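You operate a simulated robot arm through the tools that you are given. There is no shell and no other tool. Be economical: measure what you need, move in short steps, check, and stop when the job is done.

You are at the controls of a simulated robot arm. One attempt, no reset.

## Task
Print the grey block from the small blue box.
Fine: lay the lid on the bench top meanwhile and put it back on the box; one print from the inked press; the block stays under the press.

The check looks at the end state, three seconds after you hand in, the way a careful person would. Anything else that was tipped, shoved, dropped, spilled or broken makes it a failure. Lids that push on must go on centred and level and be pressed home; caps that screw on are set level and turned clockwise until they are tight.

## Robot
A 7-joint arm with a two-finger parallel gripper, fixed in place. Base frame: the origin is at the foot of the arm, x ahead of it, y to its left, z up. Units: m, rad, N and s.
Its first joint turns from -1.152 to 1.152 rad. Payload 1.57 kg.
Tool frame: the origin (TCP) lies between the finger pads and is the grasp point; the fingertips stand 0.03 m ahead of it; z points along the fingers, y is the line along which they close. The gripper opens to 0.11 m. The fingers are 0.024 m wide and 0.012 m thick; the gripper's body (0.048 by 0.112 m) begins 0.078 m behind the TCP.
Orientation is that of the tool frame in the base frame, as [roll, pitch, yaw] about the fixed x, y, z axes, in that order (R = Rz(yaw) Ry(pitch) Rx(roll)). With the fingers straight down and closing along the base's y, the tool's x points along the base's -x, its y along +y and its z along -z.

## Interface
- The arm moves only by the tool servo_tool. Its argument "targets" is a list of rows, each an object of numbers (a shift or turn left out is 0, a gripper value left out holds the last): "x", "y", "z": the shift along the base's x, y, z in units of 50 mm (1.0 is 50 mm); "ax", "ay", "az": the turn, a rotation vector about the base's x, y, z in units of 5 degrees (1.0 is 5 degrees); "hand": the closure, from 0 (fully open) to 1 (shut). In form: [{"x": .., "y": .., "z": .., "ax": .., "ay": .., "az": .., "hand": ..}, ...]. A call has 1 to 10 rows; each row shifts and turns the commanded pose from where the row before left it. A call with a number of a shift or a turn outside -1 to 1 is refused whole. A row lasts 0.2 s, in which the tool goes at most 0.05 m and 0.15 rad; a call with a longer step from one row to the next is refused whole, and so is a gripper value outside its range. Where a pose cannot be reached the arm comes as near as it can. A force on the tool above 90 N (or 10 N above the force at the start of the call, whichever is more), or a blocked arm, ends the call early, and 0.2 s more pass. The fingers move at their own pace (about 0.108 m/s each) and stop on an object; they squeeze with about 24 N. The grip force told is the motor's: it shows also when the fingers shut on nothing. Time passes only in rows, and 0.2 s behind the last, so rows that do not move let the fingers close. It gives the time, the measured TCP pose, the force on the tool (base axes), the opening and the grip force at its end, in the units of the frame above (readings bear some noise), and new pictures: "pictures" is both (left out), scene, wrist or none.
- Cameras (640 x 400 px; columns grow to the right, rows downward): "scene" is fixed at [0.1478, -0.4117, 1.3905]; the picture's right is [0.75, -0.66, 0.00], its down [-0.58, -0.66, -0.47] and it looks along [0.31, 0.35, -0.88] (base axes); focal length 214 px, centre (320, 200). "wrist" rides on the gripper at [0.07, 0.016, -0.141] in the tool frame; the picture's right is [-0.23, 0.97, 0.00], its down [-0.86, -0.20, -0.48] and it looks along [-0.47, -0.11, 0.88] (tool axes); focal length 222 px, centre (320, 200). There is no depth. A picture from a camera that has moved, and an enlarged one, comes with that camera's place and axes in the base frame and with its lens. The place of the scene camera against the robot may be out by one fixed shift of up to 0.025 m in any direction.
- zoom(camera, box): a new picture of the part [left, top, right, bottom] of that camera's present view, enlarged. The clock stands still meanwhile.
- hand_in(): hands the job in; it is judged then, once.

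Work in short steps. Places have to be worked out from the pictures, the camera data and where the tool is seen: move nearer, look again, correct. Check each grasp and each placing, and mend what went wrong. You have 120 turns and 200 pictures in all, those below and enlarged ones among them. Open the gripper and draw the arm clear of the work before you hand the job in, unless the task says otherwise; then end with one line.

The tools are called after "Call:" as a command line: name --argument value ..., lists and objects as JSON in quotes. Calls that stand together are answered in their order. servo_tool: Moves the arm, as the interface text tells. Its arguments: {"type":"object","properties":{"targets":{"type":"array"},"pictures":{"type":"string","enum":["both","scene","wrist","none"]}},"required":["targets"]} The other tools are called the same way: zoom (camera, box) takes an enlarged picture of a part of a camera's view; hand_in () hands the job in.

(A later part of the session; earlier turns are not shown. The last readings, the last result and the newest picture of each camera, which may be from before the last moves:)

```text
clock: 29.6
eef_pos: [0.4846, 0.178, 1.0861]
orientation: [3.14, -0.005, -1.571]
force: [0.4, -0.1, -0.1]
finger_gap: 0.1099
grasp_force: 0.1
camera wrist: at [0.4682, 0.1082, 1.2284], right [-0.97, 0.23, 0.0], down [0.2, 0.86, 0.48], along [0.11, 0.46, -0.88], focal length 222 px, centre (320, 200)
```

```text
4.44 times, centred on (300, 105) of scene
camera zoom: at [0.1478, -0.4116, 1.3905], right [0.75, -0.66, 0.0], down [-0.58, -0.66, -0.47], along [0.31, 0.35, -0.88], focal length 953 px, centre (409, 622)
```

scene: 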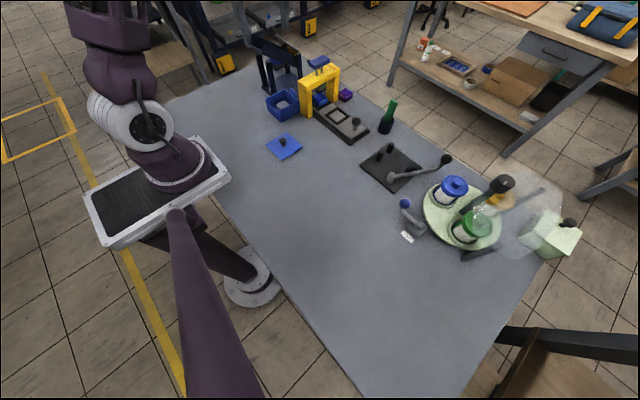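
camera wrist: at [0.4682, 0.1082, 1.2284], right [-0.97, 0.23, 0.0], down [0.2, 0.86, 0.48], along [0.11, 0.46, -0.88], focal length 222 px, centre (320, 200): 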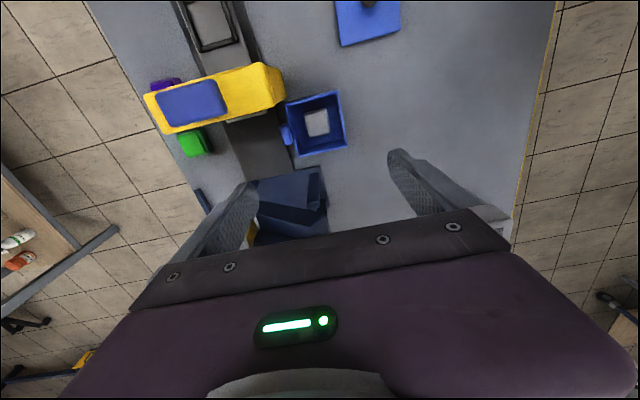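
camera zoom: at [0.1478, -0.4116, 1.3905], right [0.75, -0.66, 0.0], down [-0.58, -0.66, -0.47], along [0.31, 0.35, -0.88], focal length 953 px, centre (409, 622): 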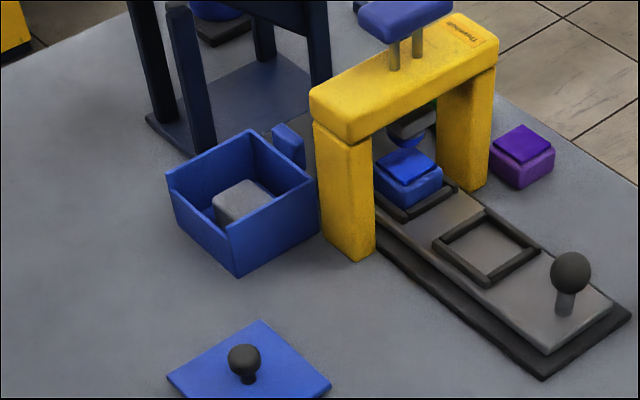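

The grey block sits centred in the box at about (0.487, 0.165), aligned with it. I pre-set the opening to ~46 mm, centre over it, and go down to just above the box to check.

Call:
servo_tool --targets '[{"x": 0.04, "y": -0.26, "z": -0.5, "hand": 0.58}, {"z": -0.9}, {"z": -0.9}, {"z": -0.5}, {}]'

Call:
zoom --camera "wrist" --box '[220, 60, 440, 200]'

Call:
zoom --camera "scene" --box '[250, 65, 340, 125]'

```text
clock: 30.8
eef_pos: [0.4871, 0.1635, 0.9466]
orientation: [3.141, 0.0, -1.57]
force: [-0.2, 0.8, -0.2]
finger_gap: 0.0462
grasp_force: 0.0
camera wrist: at [0.4703, 0.0947, 1.0877], right [-0.97, 0.23, 0.0], down [0.2, 0.86, 0.48], along [0.11, 0.46, -0.88], focal length 222 px, centre (320, 200)
```

scene: 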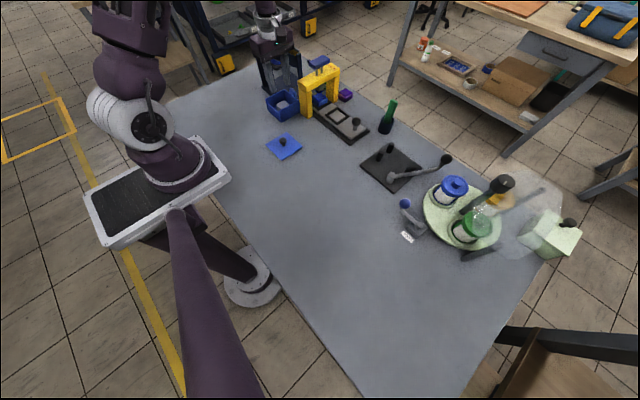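
wrist: 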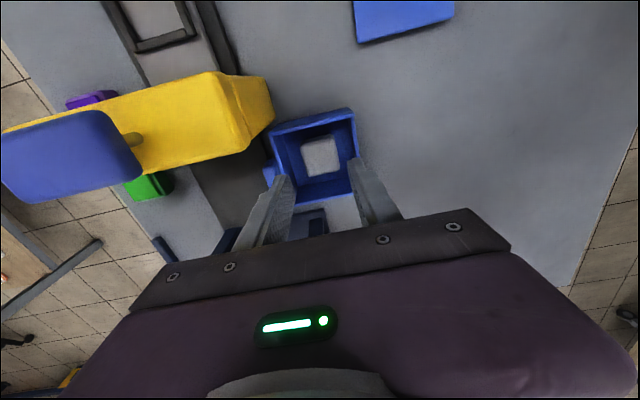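

```text
2.86 times, centred on (330, 130) of wrist
camera zoom: at [0.4703, 0.0947, 1.0877], right [-0.97, 0.23, 0.0], down [0.2, 0.86, 0.48], along [0.11, 0.46, -0.88], focal length 635 px, centre (291, 400)
```

zoom: 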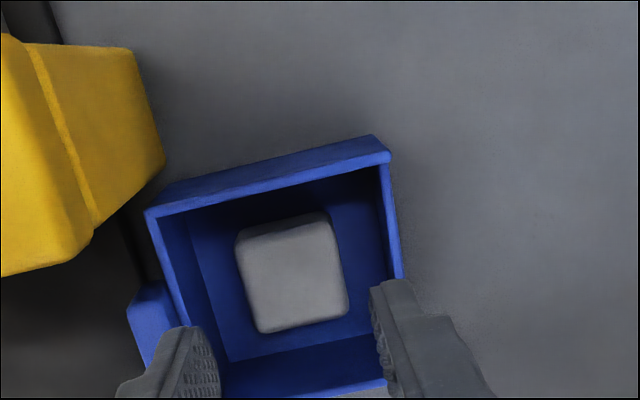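

```text
6.67 times, centred on (295, 95) of scene
camera zoom: at [0.1478, -0.4116, 1.3905], right [0.75, -0.66, 0.0], down [-0.58, -0.66, -0.47], along [0.31, 0.35, -0.88], focal length 1430 px, centre (487, 900)
```

zoom: 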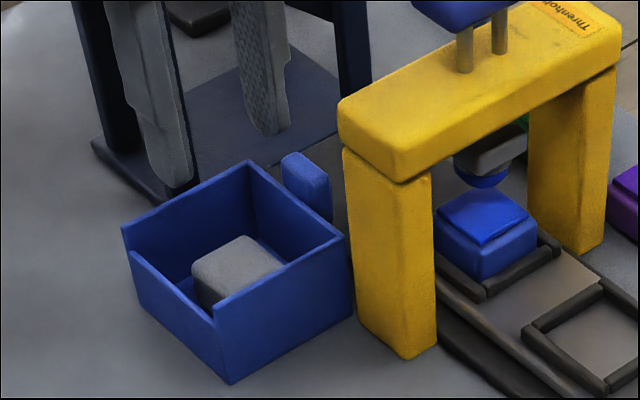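

Block about 36 mm wide with top near z 0.85; walls' inner width about 73 mm. I narrow the opening to 44 mm, shift 3 mm +y, and lower until the tips are just inside the rim.

Call:
servo_tool --targets '[{"y": 0.06, "hand": 0.6}, {"z": -0.4}, {"z": -0.4}, {"z": -0.1}]'

Call:
zoom --camera "wrist" --box '[220, 60, 440, 200]'

Call:
zoom --camera "scene" --box '[250, 65, 340, 125]'

```text
clock: 31.8
eef_pos: [0.4878, 0.1681, 0.9022]
orientation: [-3.141, -0.002, -1.57]
force: [0.1, -0.2, -0.4]
finger_gap: 0.0437
grasp_force: 0.0
camera wrist: at [0.471, 0.0995, 1.043], right [-0.97, 0.23, 0.0], down [0.2, 0.86, 0.48], along [0.11, 0.46, -0.88], focal length 222 px, centre (320, 200)
```

scene: 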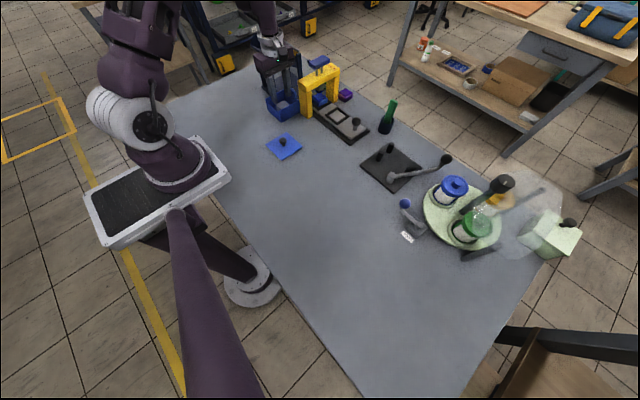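
wrist: 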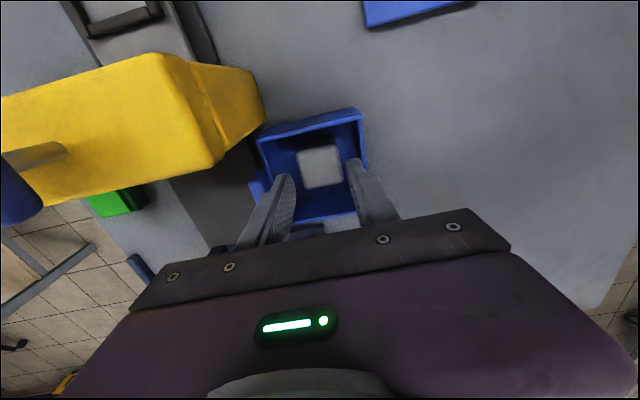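

```text
2.86 times, centred on (330, 130) of wrist
camera zoom: at [0.471, 0.0995, 1.043], right [-0.97, 0.23, 0.0], down [0.2, 0.86, 0.48], along [0.11, 0.46, -0.88], focal length 635 px, centre (291, 400)
```

zoom: 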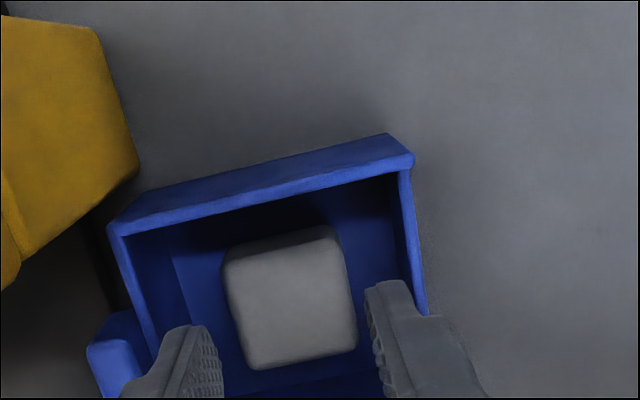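

```text
6.67 times, centred on (295, 95) of scene
camera zoom: at [0.1478, -0.4116, 1.3905], right [0.75, -0.66, 0.0], down [-0.58, -0.66, -0.47], along [0.31, 0.35, -0.88], focal length 1430 px, centre (487, 900)
```

zoom: 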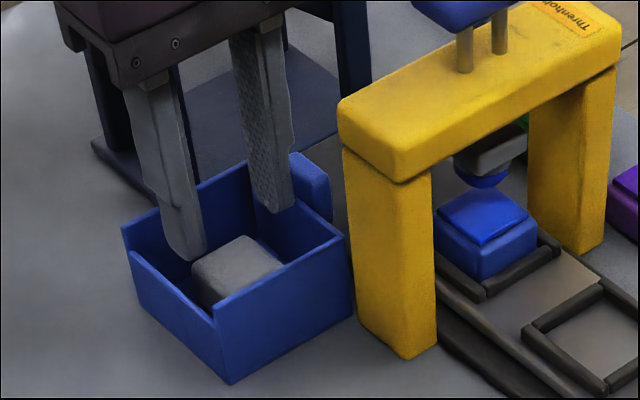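

Tips are inside the walls with clearance. Continue down to TCP z≈0.868 and close.

Call:
servo_tool --targets '[{"z": -0.2}, {"z": -0.2}, {"z": -0.2}, {"z": -0.08}, {}]' --pictures "wrist"

Call:
zoom --camera "wrist" --box '[220, 60, 440, 200]'

Call:
zoom --camera "scene" --box '[250, 65, 340, 125]'

```text
clock: 33.0
eef_pos: [0.4863, 0.1685, 0.8661]
orientation: [3.141, -0.003, -1.571]
force: [-0.2, 0.1, 0.3]
finger_gap: 0.0439
grasp_force: 0.0
camera wrist: at [0.4703, 0.0994, 1.0083], right [-0.97, 0.23, 0.0], down [0.2, 0.86, 0.48], along [0.11, 0.46, -0.88], focal length 222 px, centre (320, 200)
```

wrist: 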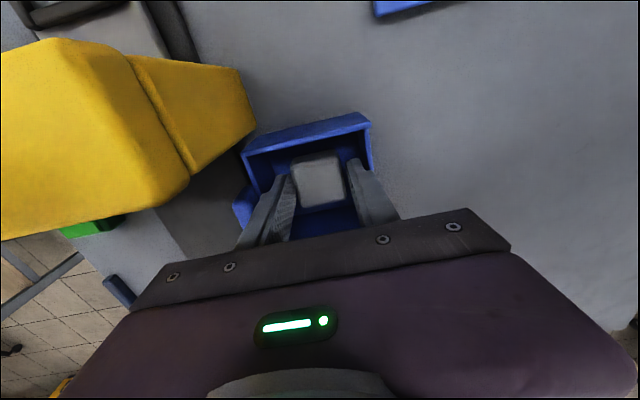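

```text
2.86 times, centred on (330, 130) of wrist
camera zoom: at [0.4703, 0.0994, 1.0083], right [-0.97, 0.23, 0.0], down [0.2, 0.86, 0.48], along [0.11, 0.46, -0.88], focal length 635 px, centre (291, 400)
```

zoom: 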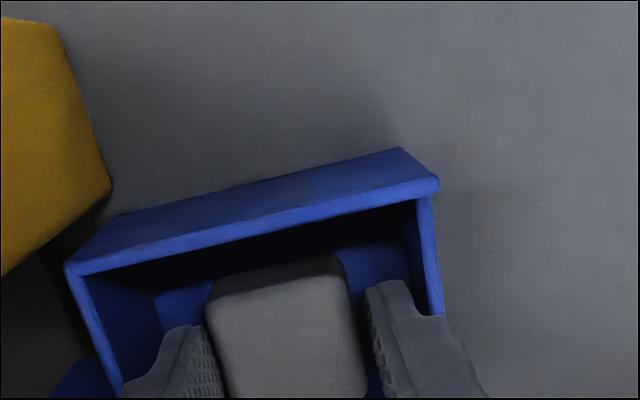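

```text
6.67 times, centred on (295, 95) of scene
camera zoom: at [0.1478, -0.4116, 1.3905], right [0.75, -0.66, 0.0], down [-0.58, -0.66, -0.47], along [0.31, 0.35, -0.88], focal length 1430 px, centre (487, 900)
```

zoom: 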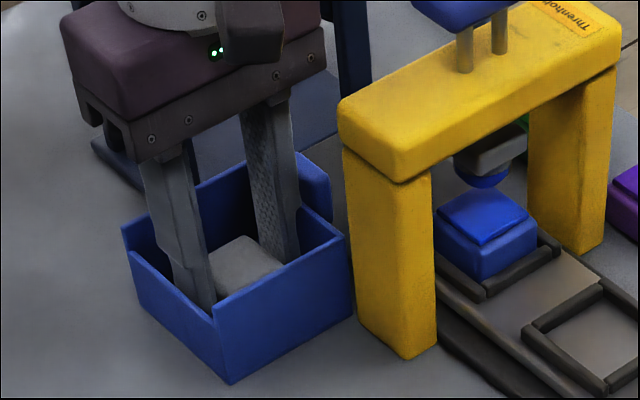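

Fingers straddle the block; close.

Call:
servo_tool --targets '[{"hand": 1}, {"hand": 1}, {"hand": 1}]' --pictures "none"

Call:
zoom --camera "scene" --box '[250, 65, 340, 125]'

```text
clock: 33.8
eef_pos: [0.486, 0.1695, 0.8674]
orientation: [-3.141, -0.003, -1.571]
force: [0.6, -0.5, 0.0]
finger_gap: 0.0389
grasp_force: 23.9
```

```text
6.67 times, centred on (295, 95) of scene
camera zoom: at [0.1478, -0.4116, 1.3905], right [0.75, -0.66, 0.0], down [-0.58, -0.66, -0.47], along [0.31, 0.35, -0.88], focal length 1430 px, centre (487, 900)
```

zoom: 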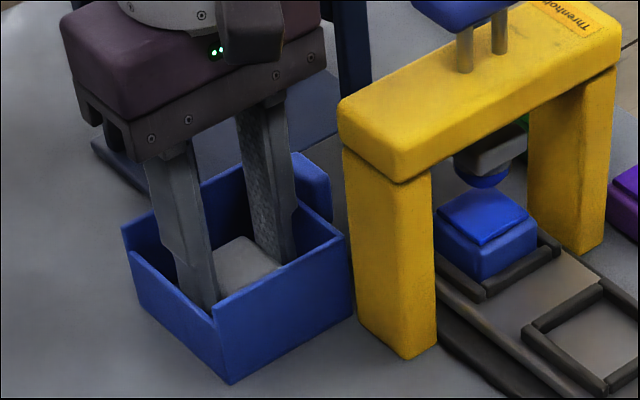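

Block gripped (38.9 mm). Lift out, carry past the press at height, towards the empty nest.

Call:
servo_tool --targets '[{"z": 0.3}, {"z": 0.6}, {"z": 0.9}, {"z": 0.9}, {"z": 0.9}, {"y": -0.9}, {"y": -0.9}, {"y": -0.9}, {"y": -0.9}, {"x": 0.8}]' --pictures "none"

Call:
servo_tool --targets '[{"x": 0.7}, {"x": 0.5}, {"y": -0.3}]'

Call:
zoom --camera "wrist" --box '[220, 60, 440, 200]'

```text
clock: 36.0
eef_pos: [0.5266, -0.0118, 1.0493]
orientation: [-3.141, -0.003, -1.571]
force: [0.5, -0.2, 0.4]
finger_gap: 0.0388
grasp_force: 23.9
```

```text
clock: 36.8
eef_pos: [0.5869, -0.0263, 1.048]
orientation: [-3.141, -0.002, -1.569]
force: [-0.6, -0.3, -0.4]
finger_gap: 0.0386
grasp_force: 24.3
camera wrist: at [0.5705, -0.0956, 1.1894], right [-0.97, 0.23, 0.0], down [0.2, 0.86, 0.48], along [0.11, 0.46, -0.88], focal length 222 px, centre (320, 200)
```

scene: 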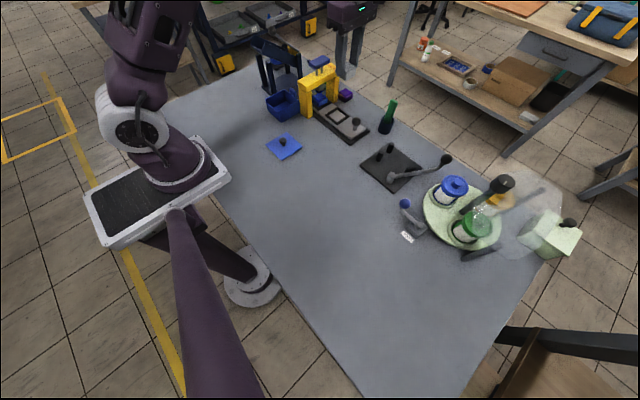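
wrist: 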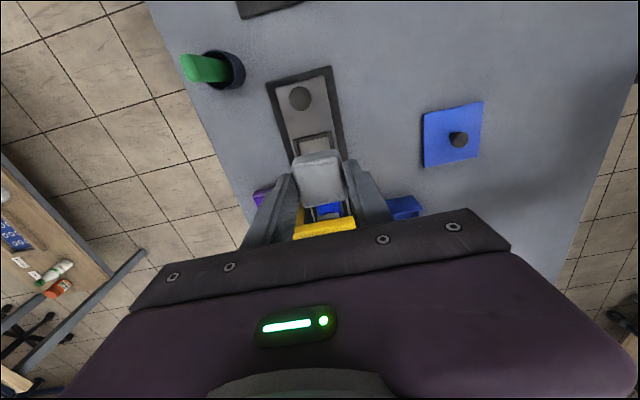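

```text
2.86 times, centred on (330, 130) of wrist
camera zoom: at [0.5705, -0.0956, 1.1894], right [-0.97, 0.23, 0.0], down [0.2, 0.86, 0.48], along [0.11, 0.46, -0.88], focal length 635 px, centre (291, 400)
```

zoom: 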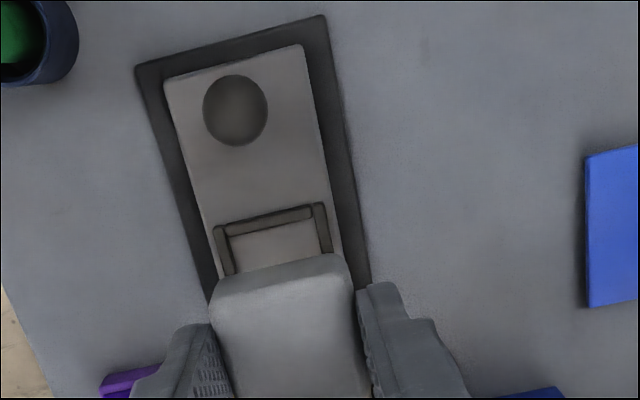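

I need a clear measure of the nest; raise and shift +y so the block doesn't hide it.

Call:
servo_tool --targets '[{"z": 0.8}, {"z": 0.8}, {"y": 0.9}, {"y": 0.4}, {}]' --pictures "wrist"

Call:
zoom --camera "wrist" --box '[240, 20, 400, 180]'

```text
clock: 38.0
eef_pos: [0.5868, 0.0396, 1.1259]
orientation: [-3.141, -0.002, -1.571]
force: [0.2, -0.2, -1.2]
finger_gap: 0.0389
grasp_force: 24.1
camera wrist: at [0.5706, -0.0309, 1.2671], right [-0.97, 0.23, 0.0], down [0.2, 0.86, 0.48], along [0.11, 0.46, -0.88], focal length 222 px, centre (320, 200)
```

wrist: 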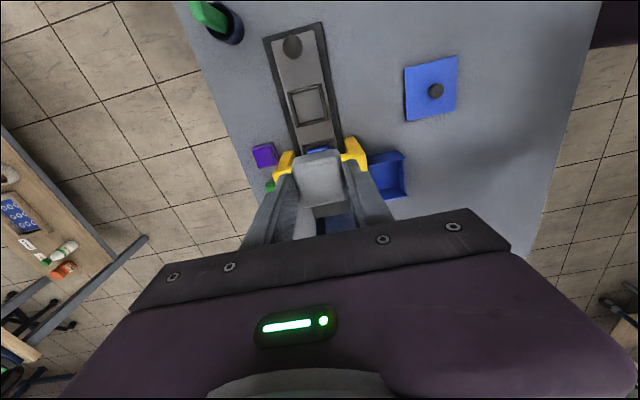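

```text
2.50 times, centred on (320, 100) of wrist
camera zoom: at [0.5706, -0.0309, 1.2671], right [-0.97, 0.23, 0.0], down [0.2, 0.86, 0.48], along [0.11, 0.46, -0.88], focal length 555 px, centre (320, 450)
```

zoom: 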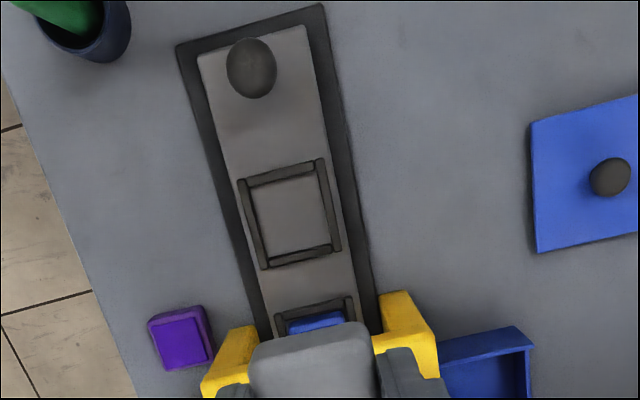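

Nest centre works out at (0.600, 0.002), rim z≈0.845, inner about 47 mm. I centre above it and descend to TCP z≈0.915 for a check.

Call:
servo_tool --targets '[{"x": 0.26, "y": -0.74}, {"z": -0.9}, {"z": -0.9}, {"z": -0.9}, {"z": -0.9}, {"z": -0.6}, {}]'

Call:
zoom --camera "wrist" --box '[220, 60, 440, 200]'

Call:
zoom --camera "scene" --box '[300, 75, 390, 145]'

```text
clock: 39.6
eef_pos: [0.5979, 0.0012, 0.9168]
orientation: [-3.142, -0.004, -1.571]
force: [0.5, 0.6, -0.7]
finger_gap: 0.0389
grasp_force: 23.9
camera wrist: at [0.5822, -0.0672, 1.058], right [-0.97, 0.23, 0.0], down [0.2, 0.86, 0.48], along [0.11, 0.46, -0.88], focal length 222 px, centre (320, 200)
```

scene: 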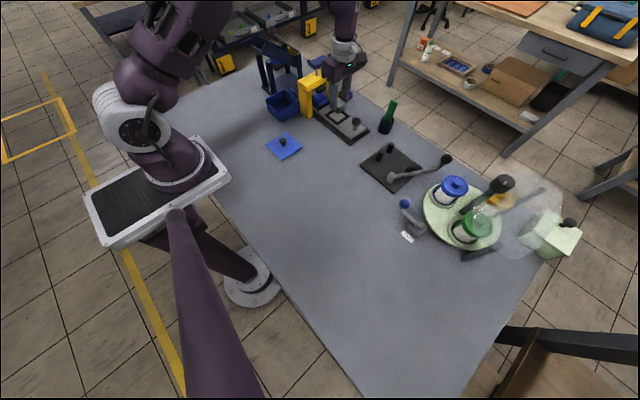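
wrist: 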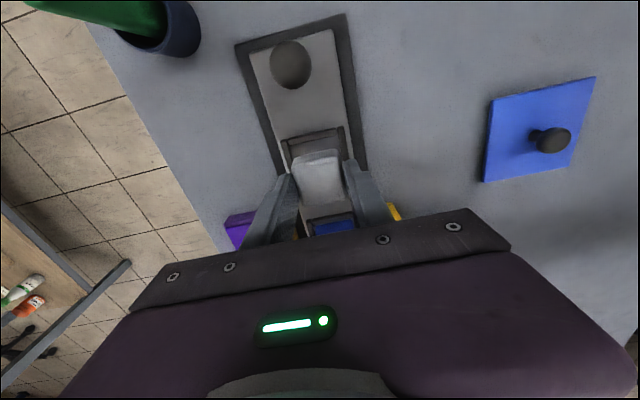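

```text
2.86 times, centred on (330, 130) of wrist
camera zoom: at [0.5822, -0.0672, 1.058], right [-0.97, 0.23, 0.0], down [0.2, 0.86, 0.48], along [0.11, 0.46, -0.88], focal length 635 px, centre (291, 400)
```

zoom: 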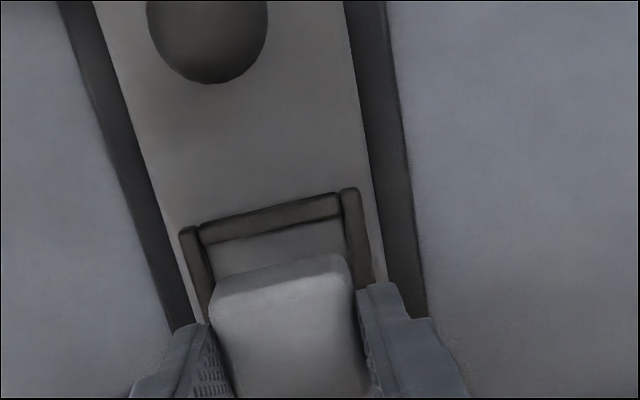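

```text
5.71 times, centred on (345, 110) of scene
camera zoom: at [0.1478, -0.4116, 1.3905], right [0.75, -0.66, 0.0], down [-0.58, -0.66, -0.47], along [0.31, 0.35, -0.88], focal length 1226 px, centre (177, 714)
```

zoom: 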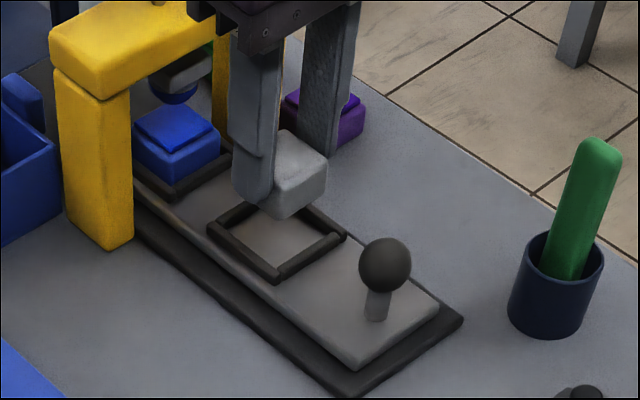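

Aligned; nudge +y 3 mm and lower gently.

Call:
servo_tool --targets '[{"x": 0.03, "y": 0.05, "z": -0.2}, {"z": -0.2}, {"z": -0.1}, {}]' --pictures "none"

Call:
zoom --camera "wrist" --box '[220, 60, 440, 200]'

Call:
zoom --camera "scene" --box '[300, 75, 390, 145]'

```text
clock: 40.6
eef_pos: [0.5995, 0.0043, 0.8918]
orientation: [3.141, -0.003, -1.568]
force: [-0.5, -0.1, -0.7]
finger_gap: 0.0389
grasp_force: 24.0
```

```text
2.86 times, centred on (330, 130) of wrist
camera zoom: at [0.5839, -0.0647, 1.0334], right [-0.97, 0.23, 0.0], down [0.2, 0.86, 0.48], along [0.11, 0.46, -0.88], focal length 635 px, centre (291, 400)
```

zoom: 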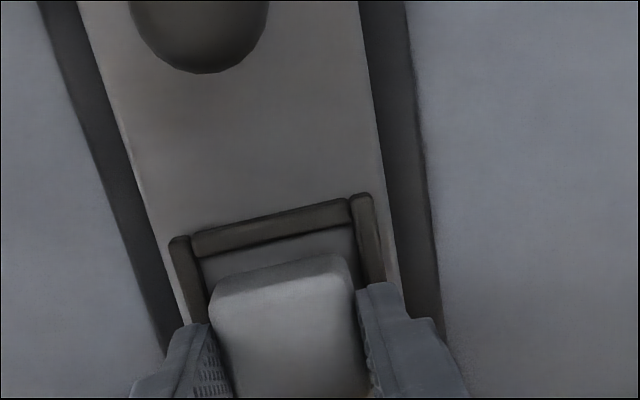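

```text
5.71 times, centred on (345, 110) of scene
camera zoom: at [0.1478, -0.4116, 1.3905], right [0.75, -0.66, 0.0], down [-0.58, -0.66, -0.47], along [0.31, 0.35, -0.88], focal length 1226 px, centre (177, 714)
```

zoom: 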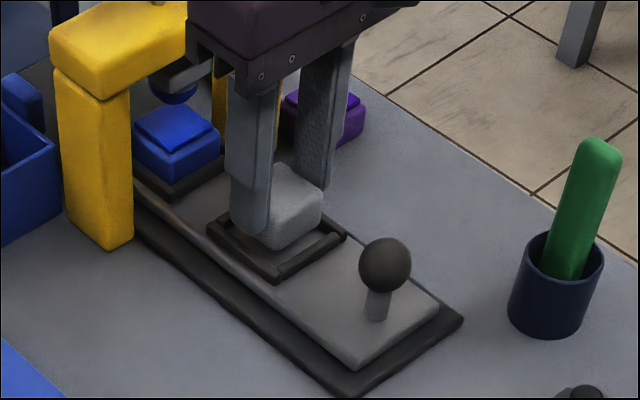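

Call:
servo_tool --targets '[{"z": -0.08}, {}]' --pictures "none"

Call:
servo_tool --targets '[{"z": -0.06}, {}]' --pictures "none"

Call:
zoom --camera "scene" --box '[315, 90, 365, 130]'

```text
clock: 41.2
eef_pos: [0.5989, 0.004, 0.8879]
orientation: [-3.141, -0.003, -1.57]
force: [-0.8, 0.1, -0.4]
finger_gap: 0.0387
grasp_force: 24.1
```

```text
clock: 41.8
eef_pos: [0.5996, 0.0045, 0.8842]
orientation: [-3.14, 0.0, -1.57]
force: [0.3, -0.3, -0.1]
finger_gap: 0.0388
grasp_force: 23.6
```

```text
10.00 times, centred on (340, 110) of scene
camera zoom: at [0.1478, -0.4116, 1.3905], right [0.75, -0.66, 0.0], down [-0.58, -0.66, -0.47], along [0.31, 0.35, -0.88], focal length 2145 px, centre (120, 1100)
```

zoom: 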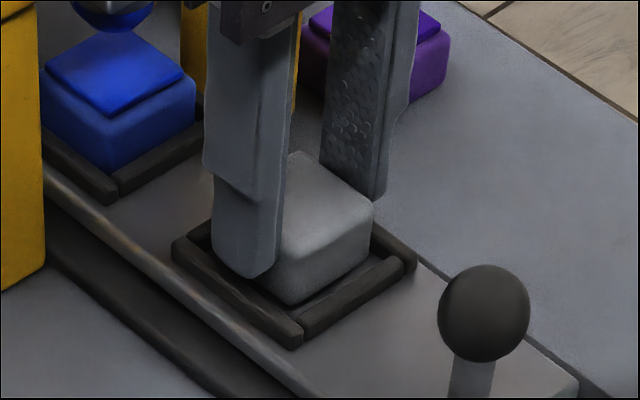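

Call:
servo_tool --targets '[{"z": -0.05}, {}]' --pictures "none"

Call:
servo_tool --targets '[{"z": -0.04}, {}]' --pictures "none"

Call:
zoom --camera "scene" --box '[315, 90, 365, 130]'

```text
clock: 42.4
eef_pos: [0.6005, 0.0052, 0.8824]
orientation: [3.141, -0.001, -1.57]
force: [-1.4, 0.1, 3.9]
finger_gap: 0.039
grasp_force: 24.0
```

```text
clock: 43.0
eef_pos: [0.6007, 0.0042, 0.8812]
orientation: [-3.14, -0.002, -1.571]
force: [-5.3, 1.3, 19.2]
finger_gap: 0.0389
grasp_force: 24.2
```

```text
10.00 times, centred on (340, 110) of scene
camera zoom: at [0.1473, -0.4116, 1.3906], right [0.75, -0.66, 0.0], down [-0.58, -0.66, -0.47], along [0.31, 0.35, -0.88], focal length 2145 px, centre (120, 1100)
```

zoom: 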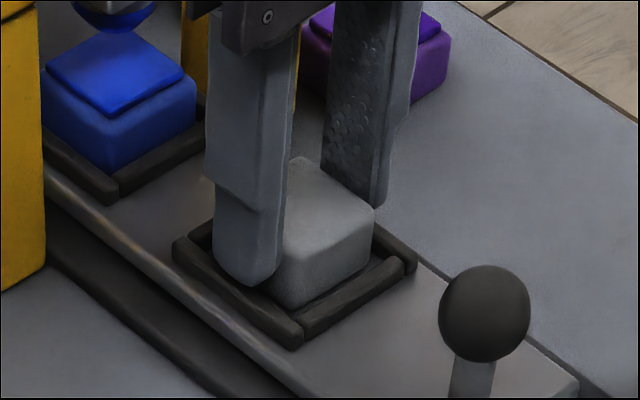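

Contact at TCP 0.882 as expected: block is on the nest floor. Open moderately and lift straight up.

Call:
servo_tool --targets '[{"hand": 0.45}, {"hand": 0.45}, {"z": 0.5}, {"z": 0.9}, {"z": 0.9}, {"z": 0.9}, {"y": 0.6}]'

Call:
zoom --camera "scene" --box '[300, 75, 390, 145]'

Call:
zoom --camera "wrist" --box '[240, 20, 400, 180]'

```text
clock: 44.6
eef_pos: [0.6017, 0.0346, 1.0405]
orientation: [-3.141, -0.006, -1.571]
force: [0.5, 1.1, 0.0]
finger_gap: 0.0606
grasp_force: 0.0
camera wrist: at [0.5851, -0.0338, 1.1818], right [-0.97, 0.23, 0.0], down [0.2, 0.86, 0.48], along [0.11, 0.46, -0.88], focal length 222 px, centre (320, 200)
```

scene: 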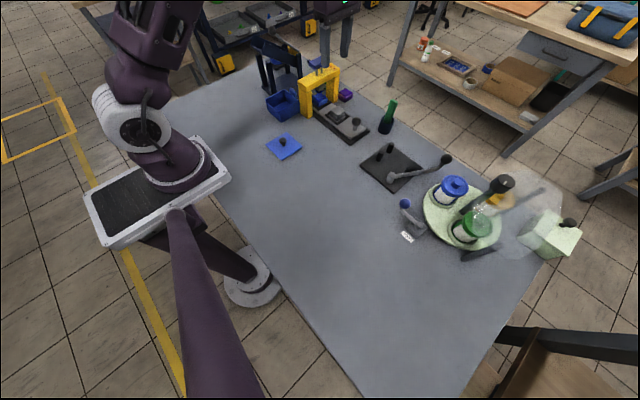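
wrist: 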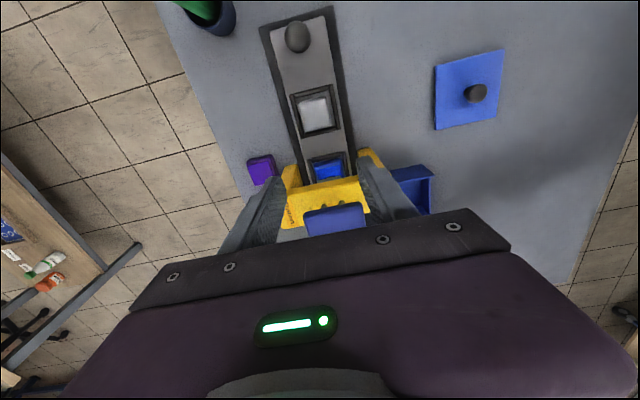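

```text
5.71 times, centred on (345, 110) of scene
camera zoom: at [0.1477, -0.4117, 1.3905], right [0.75, -0.66, 0.0], down [-0.58, -0.66, -0.47], along [0.31, 0.35, -0.88], focal length 1226 px, centre (177, 714)
```

zoom: 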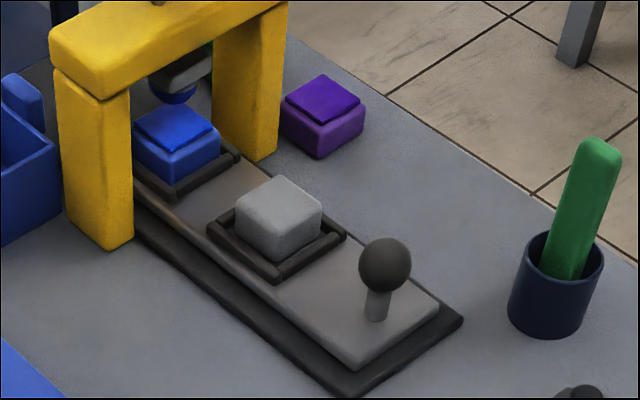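

```text
2.50 times, centred on (320, 100) of wrist
camera zoom: at [0.5851, -0.0338, 1.1818], right [-0.97, 0.23, 0.0], down [0.2, 0.86, 0.48], along [0.11, 0.46, -0.88], focal length 555 px, centre (320, 450)
```

zoom: 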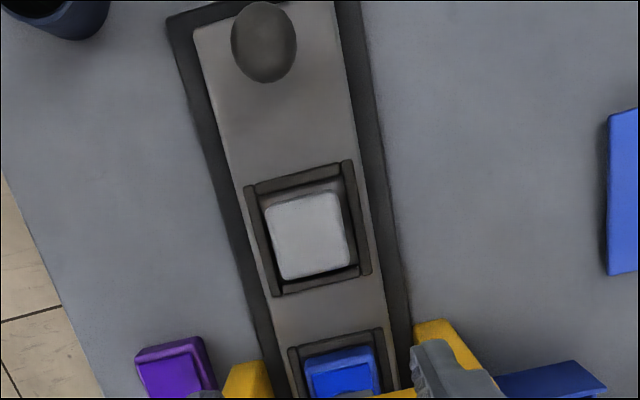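

Block is well seated. Nest-to-nest spacing is ~0.0955 m, so the slider must go +y by that. Next, go over the slider knob (≈0.600, -0.081).

Call:
servo_tool --targets '[{"y": -0.8}, {"y": -0.8}, {"y": -0.73}, {"z": -0.9}, {"z": -0.7}, {}]'

Call:
zoom --camera "wrist" --box '[220, 60, 440, 200]'

Call:
zoom --camera "scene" --box '[300, 75, 390, 145]'

```text
clock: 46.0
eef_pos: [0.5992, -0.0818, 0.9585]
orientation: [3.141, -0.004, -1.569]
force: [0.0, 0.7, 0.1]
finger_gap: 0.0606
grasp_force: 0.0
camera wrist: at [0.5831, -0.1508, 1.1012], right [-0.97, 0.23, 0.0], down [0.2, 0.86, 0.48], along [0.11, 0.46, -0.88], focal length 222 px, centre (320, 200)
```

scene: 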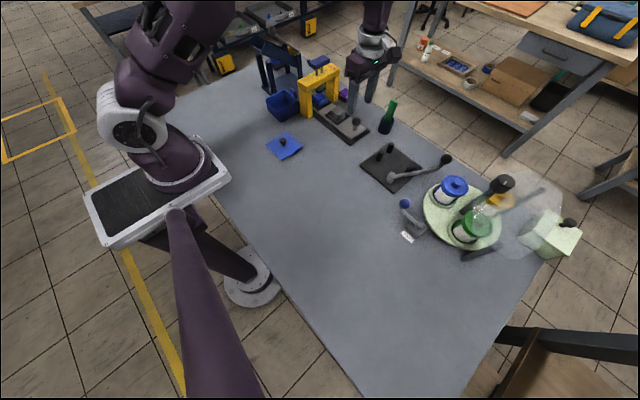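
wrist: 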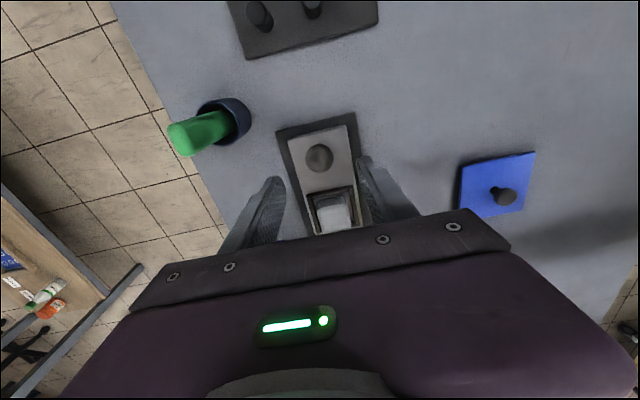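

```text
2.86 times, centred on (330, 130) of wrist
camera zoom: at [0.5831, -0.1508, 1.1012], right [-0.97, 0.23, 0.0], down [0.2, 0.86, 0.48], along [0.11, 0.46, -0.88], focal length 635 px, centre (291, 400)
```

zoom: 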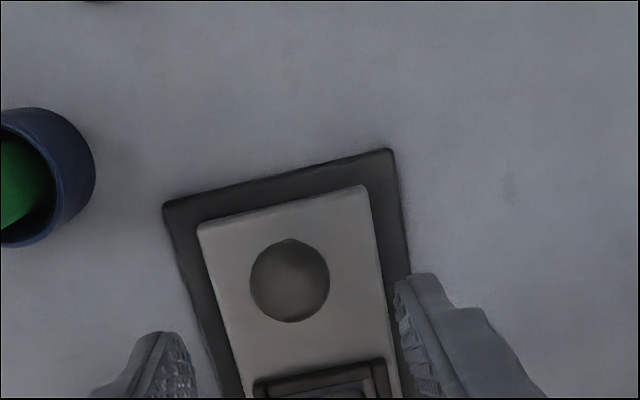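

```text
5.71 times, centred on (345, 110) of scene
camera zoom: at [0.1478, -0.4117, 1.3905], right [0.75, -0.66, 0.0], down [-0.58, -0.66, -0.47], along [0.31, 0.35, -0.88], focal length 1226 px, centre (177, 714)
```

zoom: 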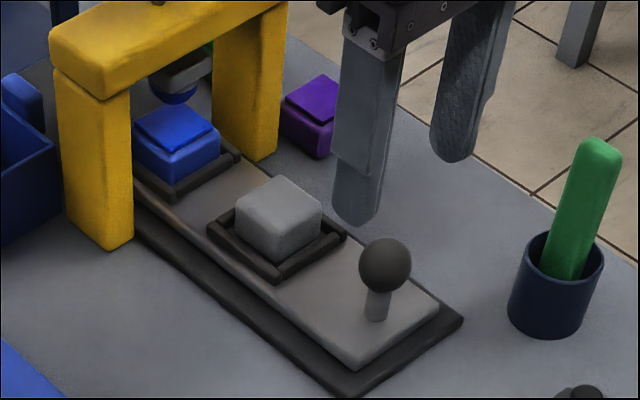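

Knob centre (0.600, -0.082, 0.877); aligned. Lower to z≈0.888 and close on it.

Call:
servo_tool --targets '[{"z": -0.7}, {"z": -0.7}, {"hand": 1}, {"hand": 1}, {"hand": 1}]' --pictures "none"

Call:
zoom --camera "scene" --box '[300, 75, 390, 145]'

```text
clock: 47.2
eef_pos: [0.5999, -0.0816, 0.8908]
orientation: [-3.137, -0.001, -1.571]
force: [14.0, 0.2, -7.9]
finger_gap: 0.0292
grasp_force: 38.3
```

```text
5.71 times, centred on (345, 110) of scene
camera zoom: at [0.1483, -0.4117, 1.3904], right [0.75, -0.66, 0.0], down [-0.58, -0.66, -0.47], along [0.31, 0.35, -0.88], focal length 1226 px, centre (177, 714)
```

zoom: 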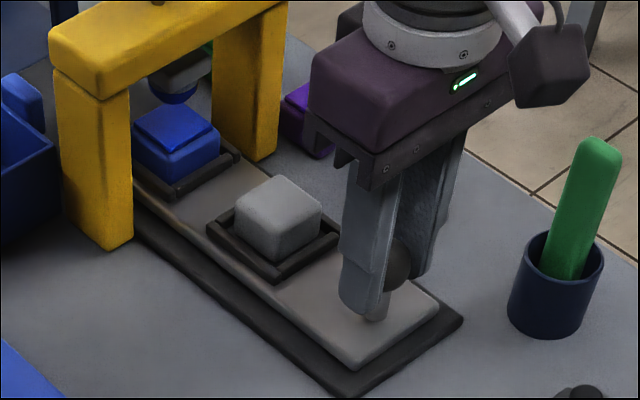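

Gripped; small side force means I'm slightly off in x. Ease +x by 1 mm and slide +y slowly.

Call:
servo_tool --targets '[{"x": 0.02}, {"y": 0.1}, {"y": 0.2}, {"y": 0.2}]' --pictures "none"

Call:
zoom --camera "scene" --box '[280, 65, 370, 135]'

```text
clock: 48.2
eef_pos: [0.6002, -0.0573, 0.89]
orientation: [3.138, -0.004, -1.571]
force: [-3.0, -0.7, -5.6]
finger_gap: 0.0291
grasp_force: 39.0
```

```text
5.71 times, centred on (325, 100) of scene
camera zoom: at [0.1478, -0.4117, 1.3905], right [0.75, -0.66, 0.0], down [-0.58, -0.66, -0.47], along [0.31, 0.35, -0.88], focal length 1226 px, centre (291, 771)
```

zoom: 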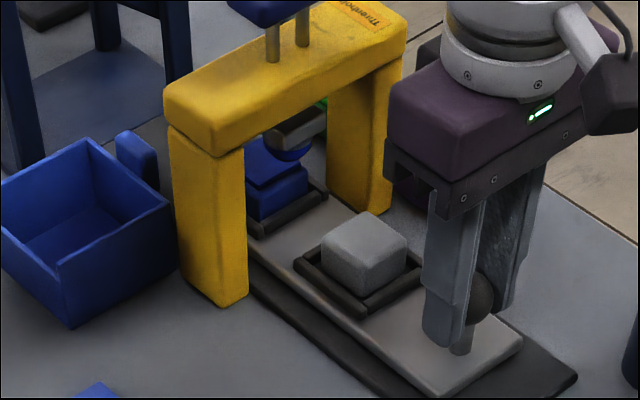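

It slides freely. Continue 50 mm and check.

Call:
servo_tool --targets '[{"y": 0.25}, {"y": 0.25}, {"y": 0.25}, {"y": 0.25}]' --pictures "none"

Call:
zoom --camera "scene" --box '[280, 65, 370, 135]'

```text
clock: 49.2
eef_pos: [0.6002, -0.0062, 0.8904]
orientation: [3.138, -0.003, -1.57]
force: [-23.8, -0.4, -0.3]
finger_gap: 0.029
grasp_force: 39.3
```

```text
5.71 times, centred on (325, 100) of scene
camera zoom: at [0.1472, -0.4117, 1.3906], right [0.75, -0.66, 0.0], down [-0.58, -0.66, -0.47], along [0.31, 0.35, -0.88], focal length 1226 px, centre (291, 771)
```

zoom: 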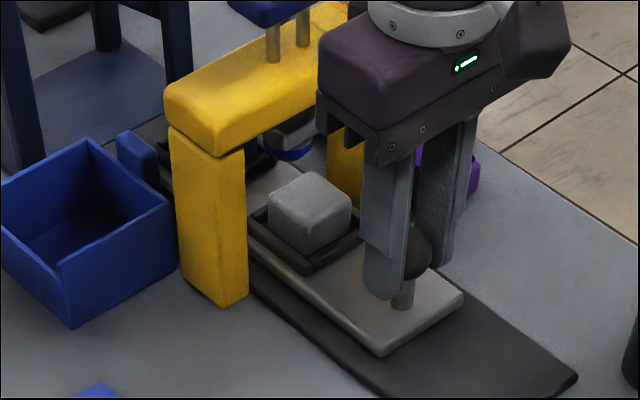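

Slight side load; correct x by -1.5 mm and advance 16 mm more.

Call:
servo_tool --targets '[{"x": -0.03, "y": 0.1}, {"y": 0.1}, {"y": 0.12}, {}]' --pictures "none"

Call:
zoom --camera "scene" --box '[280, 65, 370, 135]'

```text
clock: 50.2
eef_pos: [0.6001, 0.0089, 0.8898]
orientation: [-3.14, -0.002, -1.571]
force: [-9.1, 0.7, -7.8]
finger_gap: 0.0289
grasp_force: 38.7
```

```text
5.71 times, centred on (325, 100) of scene
camera zoom: at [0.1477, -0.4116, 1.3905], right [0.75, -0.66, 0.0], down [-0.58, -0.66, -0.47], along [0.31, 0.35, -0.88], focal length 1226 px, centre (291, 771)
```

zoom: 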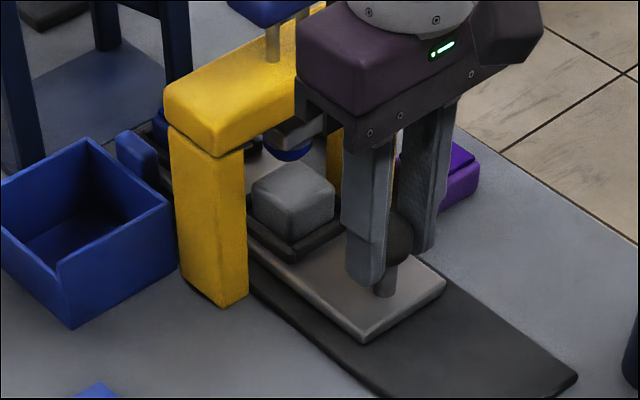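

Nearly there; advance the last 6 mm watching for an end stop.

Call:
servo_tool --targets '[{"x": -0.01, "y": 0.06}, {"y": 0.05}, {}]' --pictures "wrist"

Call:
zoom --camera "scene" --box '[280, 65, 370, 135]'

```text
clock: 51.0
eef_pos: [0.6004, 0.0118, 0.89]
orientation: [-3.139, -0.005, -1.572]
force: [4.4, -8.5, -12.3]
finger_gap: 0.0293
grasp_force: 38.7
camera wrist: at [0.5836, -0.0558, 1.0318], right [-0.97, 0.23, 0.0], down [0.2, 0.86, 0.48], along [0.11, 0.46, -0.88], focal length 222 px, centre (320, 200)
```

wrist: 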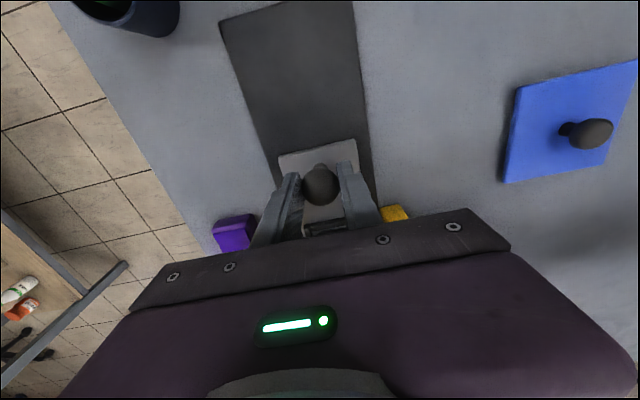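

```text
5.71 times, centred on (325, 100) of scene
camera zoom: at [0.1481, -0.4119, 1.3904], right [0.75, -0.66, 0.0], down [-0.58, -0.66, -0.47], along [0.31, 0.35, -0.88], focal length 1226 px, centre (291, 771)
```

zoom: 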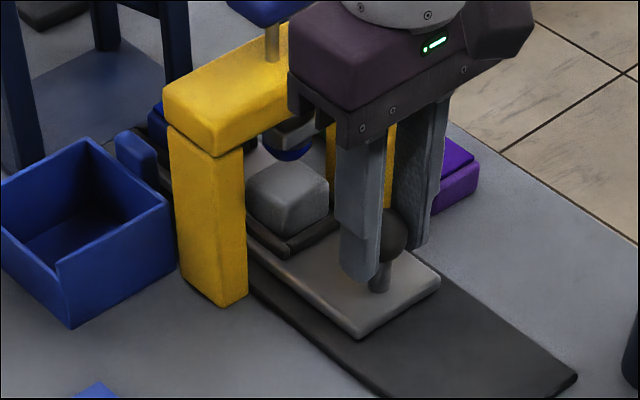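

A resisting y force appears (end stop). Confirm with a tiny further push.

Call:
servo_tool --targets '[{"y": 0.04}, {}]' --pictures "none"

```text
clock: 51.6
eef_pos: [0.6009, 0.0139, 0.8904]
orientation: [-3.141, -0.008, -1.573]
force: [5.7, -25.4, -7.8]
finger_gap: 0.0292
grasp_force: 38.9
```

End stop confirmed. Release the knob, lift and back away -y, and view the press from the front.

Call:
servo_tool --targets '[{"hand": 0.4}, {"hand": 0.4}, {"z": 0.6}, {"z": 0.9}, {"z": 0.9}, {"z": 0.9}, {"y": -0.9}, {"y": -0.9}, {"y": -0.9}]' --pictures "none"

Call:
zoom --camera "scene" --box '[280, 45, 370, 115]'

Call:
zoom --camera "wrist" --box '[220, 80, 420, 220]'

```text
clock: 53.6
eef_pos: [0.5956, -0.1181, 1.0547]
orientation: [3.141, -0.002, -1.571]
force: [0.1, -0.3, -0.2]
finger_gap: 0.066
grasp_force: 0.1
```

```text
5.71 times, centred on (325, 80) of scene
camera zoom: at [0.1478, -0.4116, 1.3905], right [0.75, -0.66, 0.0], down [-0.58, -0.66, -0.47], along [0.31, 0.35, -0.88], focal length 1226 px, centre (291, 886)
```

zoom: 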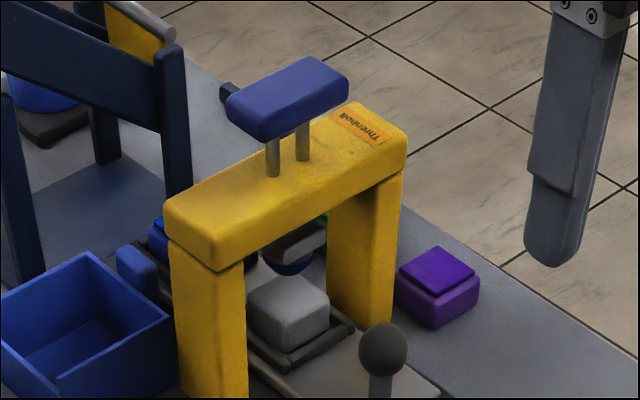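

```text
2.86 times, centred on (320, 150) of wrist
camera zoom: at [0.5812, -0.1881, 1.1962], right [-0.97, 0.23, 0.0], down [0.2, 0.86, 0.48], along [0.11, 0.46, -0.88], focal length 635 px, centre (320, 343)
```

zoom: 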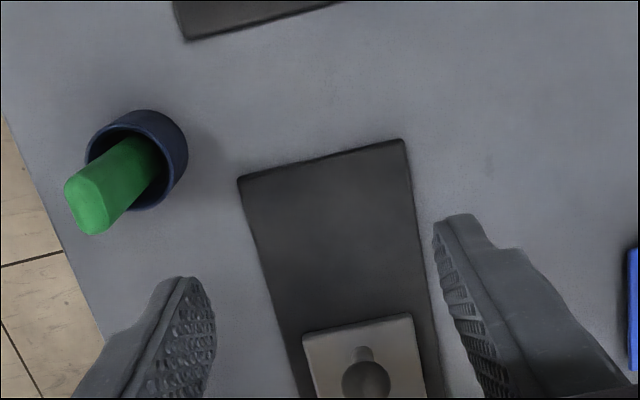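

Block sits under the platen. Handle top estimated at (0.601, 0.098, 0.98). I close the fingers, rise and go just over it.

Call:
servo_tool --targets '[{"z": 0.9, "hand": 1}, {"y": 0.9}, {"y": 0.9}, {"y": 0.9}, {"y": 0.9}, {"y": 0.72, "x": 0.1}, {}]'

Call:
zoom --camera "wrist" --box '[220, 80, 420, 220]'

```text
clock: 55.2
eef_pos: [0.6054, 0.0967, 1.102]
orientation: [3.141, -0.002, -1.57]
force: [-0.2, 0.0, 0.2]
finger_gap: 0.0
grasp_force: 21.3
camera wrist: at [0.5894, 0.028, 1.2434], right [-0.97, 0.23, 0.0], down [0.2, 0.86, 0.48], along [0.11, 0.46, -0.88], focal length 222 px, centre (320, 200)
```

scene: 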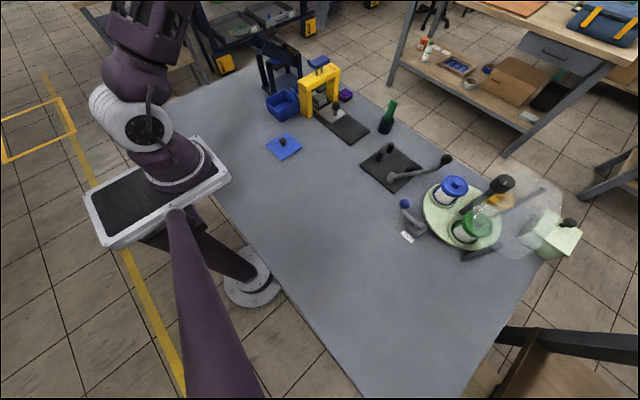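
wrist: 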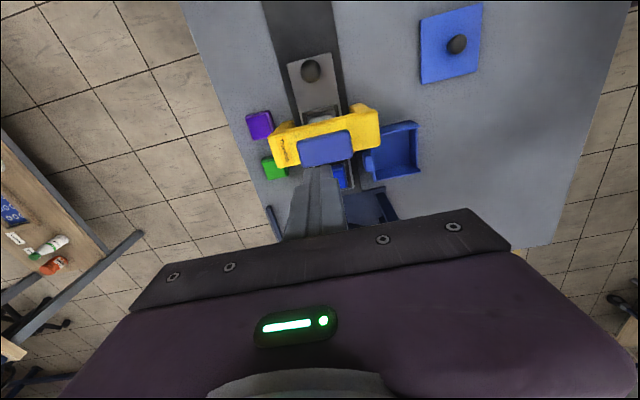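

```text
2.86 times, centred on (320, 150) of wrist
camera zoom: at [0.5894, 0.028, 1.2434], right [-0.97, 0.23, 0.0], down [0.2, 0.86, 0.48], along [0.11, 0.46, -0.88], focal length 635 px, centre (320, 343)
```

zoom: 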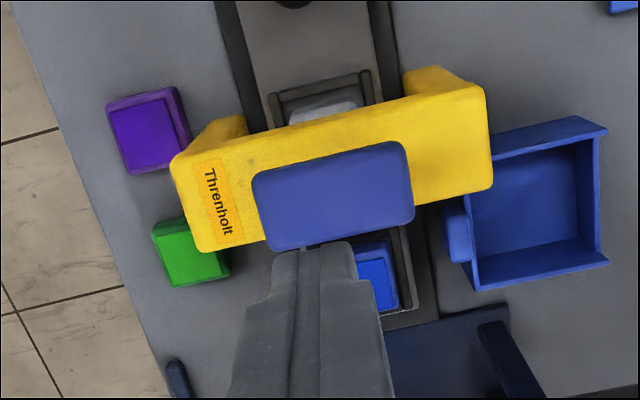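

Handle top at (0.601, 0.098, 0.982). Correct and descend to ~8 mm above.

Call:
servo_tool --targets '[{"x": -0.08, "y": 0.03, "z": -0.8}, {"z": -0.8}, {}]' --pictures "wrist"

Call:
zoom --camera "scene" --box '[280, 45, 370, 115]'

```text
clock: 56.0
eef_pos: [0.5996, 0.0977, 1.0204]
orientation: [-3.141, -0.002, -1.571]
force: [0.4, 0.1, 0.3]
finger_gap: 0.0002
grasp_force: 21.4
camera wrist: at [0.5845, 0.0287, 1.1624], right [-0.97, 0.23, 0.0], down [0.2, 0.86, 0.48], along [0.11, 0.46, -0.88], focal length 222 px, centre (320, 200)
```

wrist: 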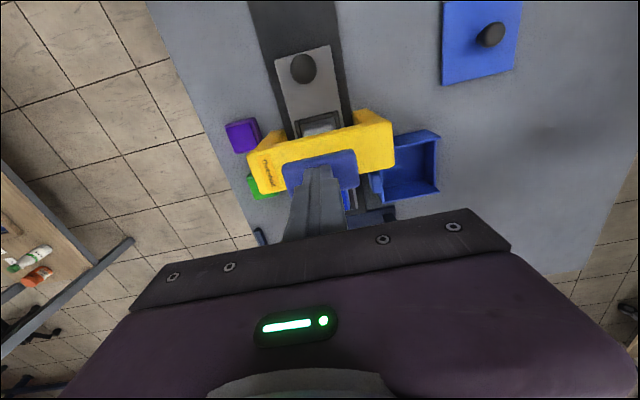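

```text
5.71 times, centred on (325, 80) of scene
camera zoom: at [0.1478, -0.4116, 1.3905], right [0.75, -0.66, 0.0], down [-0.58, -0.66, -0.47], along [0.31, 0.35, -0.88], focal length 1226 px, centre (291, 886)
```

zoom: 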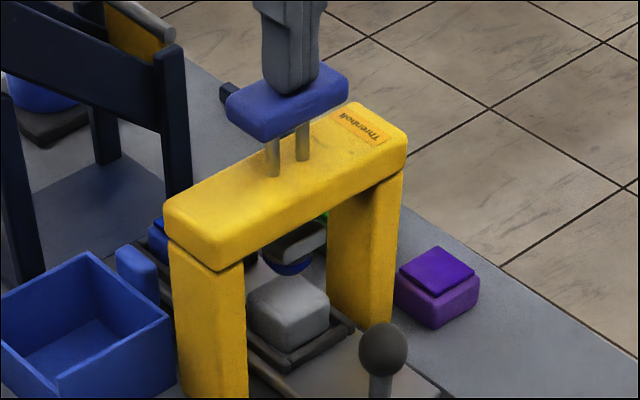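

Fingertips are centred over the handle. Press down in small steps.

Call:
servo_tool --targets '[{"z": -0.12}, {"z": -0.12}, {"z": -0.1}]' --pictures "none"

Call:
zoom --camera "scene" --box '[280, 45, 370, 115]'

```text
clock: 56.8
eef_pos: [0.6008, 0.0992, 1.0043]
orientation: [3.141, -0.004, -1.572]
force: [-1.1, 0.7, 3.7]
finger_gap: 0.0
grasp_force: 21.5
```

```text
5.71 times, centred on (325, 80) of scene
camera zoom: at [0.1477, -0.4117, 1.3905], right [0.75, -0.66, 0.0], down [-0.58, -0.66, -0.47], along [0.31, 0.35, -0.88], focal length 1226 px, centre (291, 886)
```

zoom: 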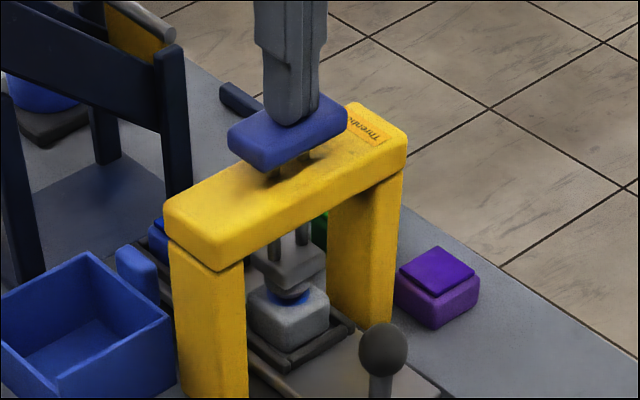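

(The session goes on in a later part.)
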